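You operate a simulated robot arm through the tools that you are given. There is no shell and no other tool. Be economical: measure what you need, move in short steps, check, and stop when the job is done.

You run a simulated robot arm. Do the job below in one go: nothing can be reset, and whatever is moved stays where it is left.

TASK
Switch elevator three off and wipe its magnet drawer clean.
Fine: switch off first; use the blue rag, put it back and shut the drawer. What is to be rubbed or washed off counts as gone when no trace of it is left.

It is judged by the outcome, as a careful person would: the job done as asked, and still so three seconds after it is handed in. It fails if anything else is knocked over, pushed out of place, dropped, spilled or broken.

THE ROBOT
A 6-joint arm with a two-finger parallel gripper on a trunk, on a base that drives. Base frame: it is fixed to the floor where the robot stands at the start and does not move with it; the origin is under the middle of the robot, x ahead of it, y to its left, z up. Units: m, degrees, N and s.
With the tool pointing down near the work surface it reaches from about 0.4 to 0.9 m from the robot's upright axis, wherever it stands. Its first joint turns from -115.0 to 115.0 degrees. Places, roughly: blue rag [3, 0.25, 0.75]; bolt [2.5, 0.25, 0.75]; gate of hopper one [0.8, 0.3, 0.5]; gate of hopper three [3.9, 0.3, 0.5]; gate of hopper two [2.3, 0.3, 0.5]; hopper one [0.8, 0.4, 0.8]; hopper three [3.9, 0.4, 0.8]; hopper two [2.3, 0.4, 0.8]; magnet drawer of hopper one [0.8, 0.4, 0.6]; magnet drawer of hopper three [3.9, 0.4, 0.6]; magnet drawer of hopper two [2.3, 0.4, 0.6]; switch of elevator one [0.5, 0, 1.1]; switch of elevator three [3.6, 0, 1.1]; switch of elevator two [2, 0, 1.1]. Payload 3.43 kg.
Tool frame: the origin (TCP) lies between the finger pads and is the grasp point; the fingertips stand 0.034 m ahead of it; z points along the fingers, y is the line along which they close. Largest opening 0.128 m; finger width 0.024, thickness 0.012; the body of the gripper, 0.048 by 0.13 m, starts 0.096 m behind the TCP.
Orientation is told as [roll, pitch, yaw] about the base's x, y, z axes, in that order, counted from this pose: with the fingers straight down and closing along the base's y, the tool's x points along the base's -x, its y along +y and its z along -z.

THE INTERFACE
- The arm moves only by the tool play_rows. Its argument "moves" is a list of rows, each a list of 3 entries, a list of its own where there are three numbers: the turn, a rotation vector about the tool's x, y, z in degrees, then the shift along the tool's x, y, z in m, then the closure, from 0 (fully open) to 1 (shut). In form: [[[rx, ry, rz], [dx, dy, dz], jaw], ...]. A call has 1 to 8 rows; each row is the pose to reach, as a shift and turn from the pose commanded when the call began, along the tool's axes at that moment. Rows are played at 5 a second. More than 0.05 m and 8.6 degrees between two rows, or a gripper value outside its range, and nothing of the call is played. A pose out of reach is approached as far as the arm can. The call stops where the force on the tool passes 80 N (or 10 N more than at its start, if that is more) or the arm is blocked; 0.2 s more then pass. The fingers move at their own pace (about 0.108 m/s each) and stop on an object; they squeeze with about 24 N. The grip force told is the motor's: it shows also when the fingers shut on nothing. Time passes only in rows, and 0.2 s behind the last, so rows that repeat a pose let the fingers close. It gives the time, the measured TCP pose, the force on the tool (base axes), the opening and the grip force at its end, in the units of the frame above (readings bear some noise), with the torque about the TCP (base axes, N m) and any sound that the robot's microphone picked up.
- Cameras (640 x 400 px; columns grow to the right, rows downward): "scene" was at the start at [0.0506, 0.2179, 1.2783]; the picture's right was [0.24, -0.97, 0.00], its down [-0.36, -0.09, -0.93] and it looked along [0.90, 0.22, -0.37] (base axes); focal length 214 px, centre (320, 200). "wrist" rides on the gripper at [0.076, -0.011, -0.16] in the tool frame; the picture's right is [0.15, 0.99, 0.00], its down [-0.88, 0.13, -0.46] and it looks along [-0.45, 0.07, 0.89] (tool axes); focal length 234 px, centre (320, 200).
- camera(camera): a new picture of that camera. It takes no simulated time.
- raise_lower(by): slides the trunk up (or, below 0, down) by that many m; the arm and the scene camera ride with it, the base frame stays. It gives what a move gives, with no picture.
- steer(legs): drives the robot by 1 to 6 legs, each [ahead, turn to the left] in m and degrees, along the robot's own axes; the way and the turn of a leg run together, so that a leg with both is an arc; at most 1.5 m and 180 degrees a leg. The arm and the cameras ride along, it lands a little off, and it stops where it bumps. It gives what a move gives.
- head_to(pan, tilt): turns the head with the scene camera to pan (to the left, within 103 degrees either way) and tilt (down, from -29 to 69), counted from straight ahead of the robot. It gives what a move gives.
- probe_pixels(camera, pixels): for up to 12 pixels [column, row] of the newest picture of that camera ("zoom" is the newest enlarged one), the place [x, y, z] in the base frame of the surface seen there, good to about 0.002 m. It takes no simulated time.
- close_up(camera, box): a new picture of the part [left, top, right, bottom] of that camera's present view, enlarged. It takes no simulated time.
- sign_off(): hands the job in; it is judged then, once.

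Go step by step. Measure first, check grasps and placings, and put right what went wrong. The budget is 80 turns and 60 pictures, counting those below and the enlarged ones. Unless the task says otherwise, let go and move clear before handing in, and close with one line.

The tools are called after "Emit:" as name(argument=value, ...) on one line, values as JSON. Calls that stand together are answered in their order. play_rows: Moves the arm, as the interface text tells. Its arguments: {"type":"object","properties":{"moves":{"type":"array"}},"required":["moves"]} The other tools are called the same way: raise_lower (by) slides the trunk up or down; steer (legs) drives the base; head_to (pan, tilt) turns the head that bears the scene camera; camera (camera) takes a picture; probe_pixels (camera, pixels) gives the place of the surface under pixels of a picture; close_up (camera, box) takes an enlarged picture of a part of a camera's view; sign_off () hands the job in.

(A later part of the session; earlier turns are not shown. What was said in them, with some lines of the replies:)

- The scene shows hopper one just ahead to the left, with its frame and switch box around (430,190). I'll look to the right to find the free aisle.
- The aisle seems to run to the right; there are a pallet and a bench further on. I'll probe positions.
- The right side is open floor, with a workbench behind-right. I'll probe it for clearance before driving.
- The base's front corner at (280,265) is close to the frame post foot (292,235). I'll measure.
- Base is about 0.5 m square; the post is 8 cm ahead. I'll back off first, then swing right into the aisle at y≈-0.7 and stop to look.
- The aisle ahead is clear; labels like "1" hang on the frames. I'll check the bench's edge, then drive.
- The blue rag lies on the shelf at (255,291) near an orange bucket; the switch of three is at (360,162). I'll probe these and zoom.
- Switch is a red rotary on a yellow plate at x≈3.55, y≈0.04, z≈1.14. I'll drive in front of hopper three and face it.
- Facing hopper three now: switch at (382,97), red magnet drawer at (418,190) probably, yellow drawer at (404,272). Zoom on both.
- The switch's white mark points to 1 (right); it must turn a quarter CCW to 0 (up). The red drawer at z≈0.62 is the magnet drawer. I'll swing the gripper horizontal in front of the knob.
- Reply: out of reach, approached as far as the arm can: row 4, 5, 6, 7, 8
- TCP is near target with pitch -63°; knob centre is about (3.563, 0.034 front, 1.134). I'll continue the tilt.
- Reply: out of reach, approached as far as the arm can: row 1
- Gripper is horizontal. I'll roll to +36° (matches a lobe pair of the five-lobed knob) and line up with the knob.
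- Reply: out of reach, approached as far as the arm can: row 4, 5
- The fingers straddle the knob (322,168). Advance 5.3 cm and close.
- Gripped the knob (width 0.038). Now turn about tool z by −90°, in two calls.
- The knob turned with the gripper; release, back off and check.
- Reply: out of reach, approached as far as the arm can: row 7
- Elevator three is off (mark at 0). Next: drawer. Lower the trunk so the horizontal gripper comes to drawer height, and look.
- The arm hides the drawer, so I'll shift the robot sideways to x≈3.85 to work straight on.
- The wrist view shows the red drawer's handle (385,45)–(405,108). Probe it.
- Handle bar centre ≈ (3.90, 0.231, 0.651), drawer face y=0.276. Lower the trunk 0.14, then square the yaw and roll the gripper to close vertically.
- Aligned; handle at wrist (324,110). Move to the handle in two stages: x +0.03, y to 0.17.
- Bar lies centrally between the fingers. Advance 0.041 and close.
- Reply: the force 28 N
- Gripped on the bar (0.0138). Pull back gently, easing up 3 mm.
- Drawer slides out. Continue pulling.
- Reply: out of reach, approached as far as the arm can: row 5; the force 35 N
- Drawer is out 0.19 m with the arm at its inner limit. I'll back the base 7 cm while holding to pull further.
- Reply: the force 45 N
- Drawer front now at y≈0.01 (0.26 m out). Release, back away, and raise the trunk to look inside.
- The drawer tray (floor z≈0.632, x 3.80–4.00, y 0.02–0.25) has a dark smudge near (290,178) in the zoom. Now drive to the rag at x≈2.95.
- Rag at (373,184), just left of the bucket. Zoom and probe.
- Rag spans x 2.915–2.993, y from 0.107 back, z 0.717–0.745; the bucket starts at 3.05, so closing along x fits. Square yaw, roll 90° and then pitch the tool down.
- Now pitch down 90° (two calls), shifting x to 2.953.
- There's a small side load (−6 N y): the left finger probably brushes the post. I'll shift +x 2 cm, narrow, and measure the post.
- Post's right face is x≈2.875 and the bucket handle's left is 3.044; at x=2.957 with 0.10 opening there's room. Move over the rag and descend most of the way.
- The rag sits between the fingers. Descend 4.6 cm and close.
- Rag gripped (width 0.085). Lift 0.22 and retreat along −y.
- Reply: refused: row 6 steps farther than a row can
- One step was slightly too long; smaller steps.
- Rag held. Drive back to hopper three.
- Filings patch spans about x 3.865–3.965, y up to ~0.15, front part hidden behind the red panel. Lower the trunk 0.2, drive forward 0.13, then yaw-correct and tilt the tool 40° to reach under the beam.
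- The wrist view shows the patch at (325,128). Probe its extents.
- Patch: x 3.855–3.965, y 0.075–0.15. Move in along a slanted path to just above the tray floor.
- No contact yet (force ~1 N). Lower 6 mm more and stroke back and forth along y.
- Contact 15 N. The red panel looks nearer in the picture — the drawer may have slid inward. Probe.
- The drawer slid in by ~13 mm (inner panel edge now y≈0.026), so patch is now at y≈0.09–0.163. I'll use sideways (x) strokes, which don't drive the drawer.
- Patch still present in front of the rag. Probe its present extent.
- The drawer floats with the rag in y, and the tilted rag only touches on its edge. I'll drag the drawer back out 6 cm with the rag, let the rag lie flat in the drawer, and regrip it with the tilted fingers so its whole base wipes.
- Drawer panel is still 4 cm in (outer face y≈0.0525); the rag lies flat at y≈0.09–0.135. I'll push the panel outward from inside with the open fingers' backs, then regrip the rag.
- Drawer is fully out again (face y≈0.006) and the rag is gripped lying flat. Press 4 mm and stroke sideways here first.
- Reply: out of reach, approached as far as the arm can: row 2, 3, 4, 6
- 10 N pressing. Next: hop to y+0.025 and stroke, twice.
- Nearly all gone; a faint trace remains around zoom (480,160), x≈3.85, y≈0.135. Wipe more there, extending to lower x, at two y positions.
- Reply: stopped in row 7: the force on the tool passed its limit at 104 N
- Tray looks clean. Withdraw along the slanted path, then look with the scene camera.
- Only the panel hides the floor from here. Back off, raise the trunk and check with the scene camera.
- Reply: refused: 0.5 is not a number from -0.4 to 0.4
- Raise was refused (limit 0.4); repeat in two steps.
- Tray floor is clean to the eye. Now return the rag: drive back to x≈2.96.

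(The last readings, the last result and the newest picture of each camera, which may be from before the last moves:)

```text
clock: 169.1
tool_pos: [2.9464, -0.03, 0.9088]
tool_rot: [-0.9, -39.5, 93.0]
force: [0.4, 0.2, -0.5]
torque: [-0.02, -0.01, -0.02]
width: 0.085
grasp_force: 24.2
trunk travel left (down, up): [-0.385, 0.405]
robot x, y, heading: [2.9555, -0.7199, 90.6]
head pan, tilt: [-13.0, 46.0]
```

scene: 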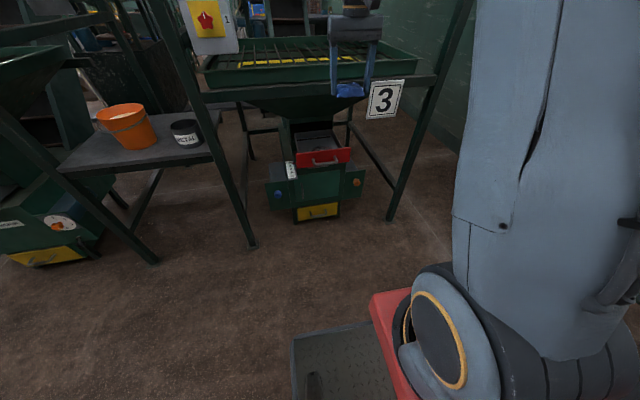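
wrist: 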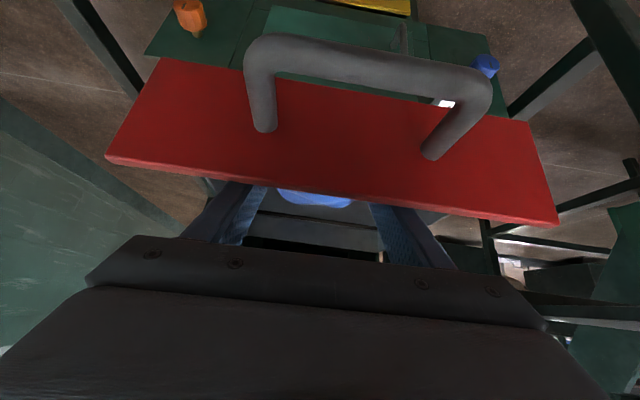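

Square yaw, shift x to 2.961, then move in over the shelf spot, stopping ~1 cm above it.

Emit:
play_rows(moves=[[[1.9, 0, 2.3], [0, -0.015, 0], 1], [[1.9, 0, 2.3], [0, -0.015, 0], 1]])

Emit:
play_rows(moves=[[[0, 0, 0], [-0.0157, 0, 0.0385], 1], [[0, 0, 0], [-0.0313, 0, 0.0769], 1], [[0, 0, 0], [-0.047, 0, 0.1154], 1], [[0, 0, 0], [-0.0627, 0, 0.1538], 1], [[0, 0, 0], [-0.0436, 0, 0.177], 1], [[0, 0, 0], [-0.0246, 0, 0.2002], 1]])

Emit:
camera(camera="wrist")

Emit:
probe_pixels(camera="wrist", pixels=[[320, 130], [320, 145], [300, 100], [280, 190], [355, 190]])

```text
clock: 169.7
tool_pos: [2.9626, -0.031, 0.9086]
tool_rot: [-1.1, -39.6, 90.0]
force: [-0.3, -0.4, -0.4]
torque: [0.01, -0.02, -0.01]
width: 0.0848
grasp_force: 23.6
trunk travel left (down, up): [-0.385, 0.405]
robot x, y, heading: [2.9561, -0.7192, 90.8]
head pan, tilt: [-13.0, 46.0]
```

```text
clock: 171.1
tool_pos: [2.9677, 0.1157, 0.7686]
tool_rot: [-1.0, -39.6, 90.2]
force: [0.8, -0.7, 0.0]
torque: [0.0, -0.02, 0.0]
width: 0.0851
grasp_force: 23.8
trunk travel left (down, up): [-0.385, 0.405]
robot x, y, heading: [2.9537, -0.7215, 90.7]
head pan, tilt: [-13.0, 46.0]
```

```text
4 pictures are left
```

wrist: 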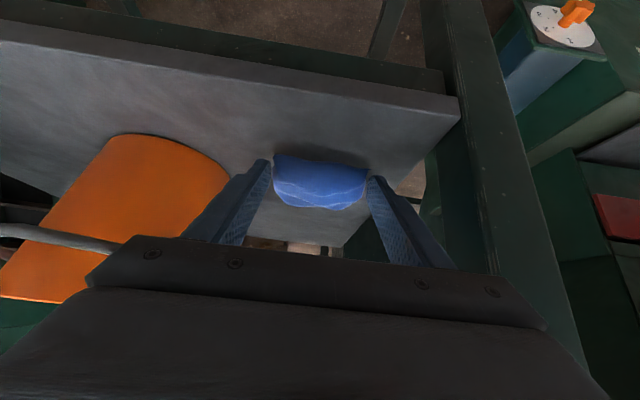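

```text
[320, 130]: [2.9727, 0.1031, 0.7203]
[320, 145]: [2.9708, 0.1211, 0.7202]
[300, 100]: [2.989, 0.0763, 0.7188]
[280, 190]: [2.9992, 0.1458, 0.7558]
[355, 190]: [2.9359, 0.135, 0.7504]
```

Shift x −0.01, lower to contact (~1.1 cm), release, rise.

Emit:
play_rows(moves=[[[0, 0, 0], [0, 0.01, 0], 1], [[0, 0, 0], [0.0073, 0.01, 0.0089], 1], [[0, 0, 0], [0.0073, 0.01, 0.0089], 1], [[0, 0, 0], [0.0073, 0.01, 0.0089], 0.28], [[0, 0, 0], [0.0073, 0.01, 0.0089], 0.22], [[0, 0, 0], [0.0073, 0.01, 0.0089], 0.22]])

Emit:
play_rows(moves=[[[0, 0, 0], [-0.0127, 0, -0.0155], 0.22], [[0, 0, 0], [-0.0381, 0, -0.0464], 0.22], [[0, 0, 0], [-0.0224, 0, -0.0848], 0.22], [[0, 0, 0], [-0.0068, 0, -0.1233], 0.22], [[0, 0, 0], [0.0089, 0, -0.1617], 0.22], [[0, 0, 0], [0.0246, 0, -0.2002], 0.22]])

Emit:
camera(camera="wrist")

Emit:
probe_pixels(camera="wrist", pixels=[[320, 130], [320, 140], [320, 150], [290, 140], [350, 140]])

```text
clock: 172.4
tool_pos: [2.9567, 0.1149, 0.7569]
tool_rot: [-1.0, -39.6, 90.0]
force: [0.6, -0.7, -0.1]
torque: [-0.03, 0.02, 0.0]
width: 0.0999
grasp_force: 0.0
trunk travel left (down, up): [-0.385, 0.405]
robot x, y, heading: [2.9574, -0.7205, 90.5]
head pan, tilt: [-13.0, 46.0]
```

```text
clock: 173.8
tool_pos: [2.951, -0.0289, 0.894]
tool_rot: [-1.0, -39.5, 90.2]
force: [0.5, -1.0, -0.2]
torque: [-0.02, 0.02, 0.03]
width: 0.1
grasp_force: 0.1
trunk travel left (down, up): [-0.385, 0.405]
robot x, y, heading: [2.9578, -0.72, 90.8]
head pan, tilt: [-13.0, 46.0]
```

```text
3 pictures are left
```

wrist: 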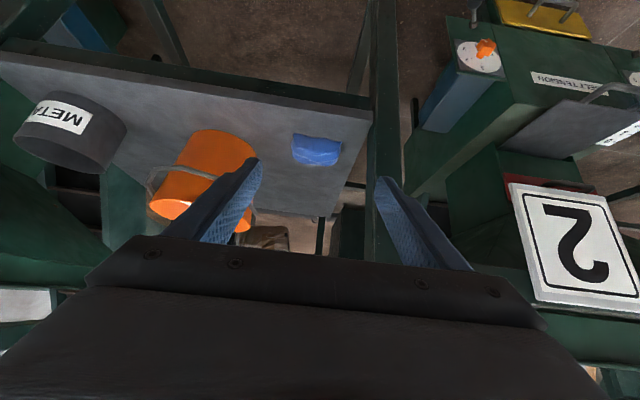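

```text
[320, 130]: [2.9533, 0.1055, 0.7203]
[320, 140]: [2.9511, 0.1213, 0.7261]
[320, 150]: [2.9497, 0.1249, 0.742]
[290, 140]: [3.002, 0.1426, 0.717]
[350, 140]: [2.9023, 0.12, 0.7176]
```

The rag is back at its place (x≈2.95, y≈0.12). Now return to hopper three to shut the drawer, staying back at y≈−0.85.

Emit:
steer(legs=[[-0.13, 0], [0, -90.8], [0.945, 0], [0, 90]])

Emit:
play_rows(moves=[[[0, -7.2, 0], [0, 0, 0], 0.1], [[0, -14.4, 0], [0, 0, 0], 0.0], [[0, -21.6, 0], [0, 0, 0], 0.0], [[0, -28.8, 0], [0, 0, 0], 0.0], [[0, -36, 0], [0, 0, 0], 0.0], [[0, -36, 0], [0, 0, 0], 0.0]])

Emit:
raise_lower(by=-0.24)

```text
clock: 187.3
tool_pos: [3.8994, -0.1421, 0.8936]
tool_rot: [-0.9, -39.6, 90.3]
force: [-0.5, -0.6, 0.9]
torque: [-0.01, 0.02, 0.02]
width: 0.0997
grasp_force: 0.0
trunk travel left (down, up): [-0.385, 0.405]
robot x, y, heading: [3.9081, -0.8343, 91.2]
head pan, tilt: [-13.0, 46.0]
```

```text
clock: 188.7
tool_pos: [3.8988, -0.1431, 0.8937]
tool_rot: [-3.2, -75.6, 92.8]
force: [-0.1, -0.9, -0.1]
torque: [-0.01, 0.01, 0.04]
width: 0.128
grasp_force: 0.2
out of reach, approached as far as the arm can: row 2
trunk travel left (down, up): [-0.385, 0.405]
robot x, y, heading: [3.9062, -0.836, 91.0]
head pan, tilt: [-13.0, 46.0]
```

```text
clock: 191.2
tool_pos: [3.8996, -0.1038, 0.6551]
tool_rot: [-3.1, -75.6, 92.6]
force: [-0.3, 0.0, -0.4]
torque: [-0.02, -0.04, 0.03]
width: 0.1284
grasp_force: 0.1
trunk travel left (down, up): [-0.145, 0.645]
robot x, y, heading: [3.907, -0.8313, 91.0]
head pan, tilt: [-13.0, 46.0]
```

TCP at (3.900,−0.104,0.655), fingers wide to straddle the handle. One check picture before pushing.

Emit:
camera(camera="wrist")

Emit:
probe_pixels(camera="wrist", pixels=[[320, 100], [280, 120], [370, 120], [320, 130], [270, 100], [380, 100]])

```text
2 pictures are left
```

wrist: 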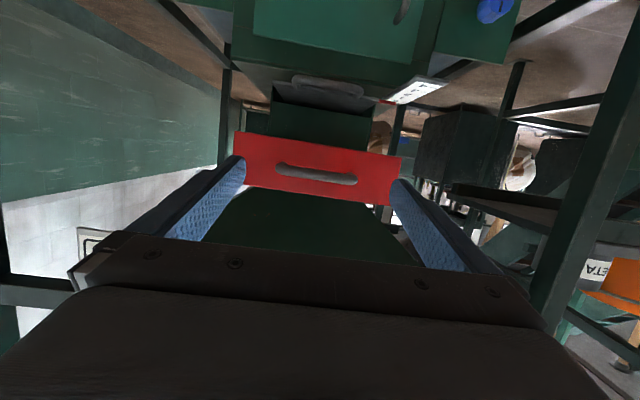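

```text
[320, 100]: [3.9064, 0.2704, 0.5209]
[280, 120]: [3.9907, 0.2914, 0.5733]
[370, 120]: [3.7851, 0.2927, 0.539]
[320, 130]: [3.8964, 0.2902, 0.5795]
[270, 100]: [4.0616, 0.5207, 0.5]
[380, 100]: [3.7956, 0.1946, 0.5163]
```

Handle is centred between the tips. Drive forward 0.13 and then push with the arm.

Emit:
steer(legs=[[0.14, -0.5]])

```text
clock: 192.5
tool_pos: [3.9049, 0.0341, 0.655]
tool_rot: [-3.2, -75.5, 92.1]
force: [-1.6, 0.1, 0.6]
torque: [0.02, 0.06, 0.04]
width: 0.128
grasp_force: 0.1
trunk travel left (down, up): [-0.145, 0.645]
robot x, y, heading: [3.903, -0.6976, 90.3]
head pan, tilt: [-13.0, 46.0]
```

Tips are at the panel. Push in with the arm.

Emit:
play_rows(moves=[[[0, 0, 0], [-0.0075, 0.004, 0.029], 0], [[0, 0, 0], [-0.015, 0.003, 0.058], 0], [[0, 0, 0], [-0.0225, 0.002, 0.087], 0], [[0, 0, 0], [-0.03, 0.001, 0.116], 0], [[0, 0, 0], [-0.0375, 0.0, 0.145], 0], [[0, 0, 0], [-0.045, -0.001, 0.174], 0]])

Emit:
play_rows(moves=[[[0, 0, 0], [-0.0025, 0, 0.01], 0], [[0, 0, 0], [-0.005, 0, 0.02], 0], [[0, 0, 0], [-0.007, 0, 0.027], 0], [[0, 0, 0], [-0.009, 0, 0.034], 0]])

```text
clock: 193.9
tool_pos: [3.9049, 0.2136, 0.6579]
tool_rot: [-3.8, -75.6, 93.0]
force: [-29.2, 0.8, -1.5]
torque: [0.21, -0.05, 1.04]
width: 0.1279
grasp_force: 0.3
trunk travel left (down, up): [-0.145, 0.645]
robot x, y, heading: [3.9076, -0.7006, 90.3]
head pan, tilt: [-13.0, 46.0]
```

```text
clock: 194.9
tool_pos: [3.9056, 0.2405, 0.6551]
tool_rot: [-3.7, -75.7, 93.1]
force: [-8.3, -35.2, 14.4]
torque: [0.62, 0.87, 2.6]
width: 0.1279
grasp_force: 0.0
trunk travel left (down, up): [-0.145, 0.645]
robot x, y, heading: [3.903, -0.6958, 90.5]
head pan, tilt: [-13.0, 46.0]
stopped in row 4: the force on the tool passed its limit at 97 N (the readings are from after the stop); the commanded pose is now the measured one
```

Drawer bottomed out at TCP y=0.2405 (face ≈0.277, its original place). Relieve the side load, withdraw and check.

Emit:
play_rows(moves=[[[0, 0, 0], [0.0, 0.003, -0.001], 0], [[0, 0, 0], [0.005, 0.004, -0.02], 0], [[0, 0, 0], [0.0125, 0.004, -0.05], 0], [[0, 0, 0], [0.02, 0.004, -0.08], 0], [[0, 0, 0], [0.03, 0.004, -0.12], 0], [[0, 0, 0], [0.04, 0.004, -0.16], 0], [[0, 0, 0], [0.0475, 0.004, -0.19], 0]])

Emit:
steer(legs=[[-0.15, 0]])

Emit:
camera(camera="wrist")

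Emit:
probe_pixels(camera="wrist", pixels=[[320, 170], [280, 170], [340, 155], [340, 140], [300, 150], [280, 150], [300, 180], [355, 160], [320, 185], [320, 150]])

```text
clock: 196.5
tool_pos: [3.8998, 0.0441, 0.656]
tool_rot: [-3.4, -75.2, 92.6]
force: [-0.9, 0.1, 1.1]
torque: [0.01, -0.02, -0.02]
width: 0.1279
grasp_force: 0.2
trunk travel left (down, up): [-0.145, 0.645]
robot x, y, heading: [3.9023, -0.6965, 90.6]
head pan, tilt: [-13.0, 46.0]
```

```text
clock: 197.8
tool_pos: [3.8988, -0.104, 0.6548]
tool_rot: [-3.4, -75.3, 92.8]
force: [-0.2, -0.2, -0.3]
torque: [0.01, 0.0, 0.03]
width: 0.128
grasp_force: 0.1
trunk travel left (down, up): [-0.145, 0.645]
robot x, y, heading: [3.9091, -0.845, 90.5]
head pan, tilt: [-13.0, 46.0]
```

```text
1 pictures are left
```

wrist: 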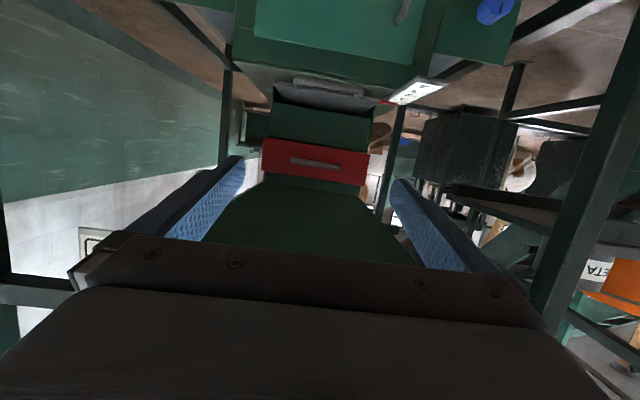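

```text
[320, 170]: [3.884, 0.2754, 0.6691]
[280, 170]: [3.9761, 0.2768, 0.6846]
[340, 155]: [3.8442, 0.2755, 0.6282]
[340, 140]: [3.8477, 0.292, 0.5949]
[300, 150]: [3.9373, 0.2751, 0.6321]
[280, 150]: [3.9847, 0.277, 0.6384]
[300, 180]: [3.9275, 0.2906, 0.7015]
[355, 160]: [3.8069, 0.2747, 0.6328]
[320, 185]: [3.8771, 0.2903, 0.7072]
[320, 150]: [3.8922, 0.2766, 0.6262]
```

The drawer face reads y≈0.276, the same as before opening, so it is shut, and the gripper is clear. Handing in.

Emit:
sign_off()

```text
The job is handed in.
```

Elevator three is switched off, its magnet drawer is wiped clean as far as the cameras show and shut again, and the blue rag is back on the shelf.
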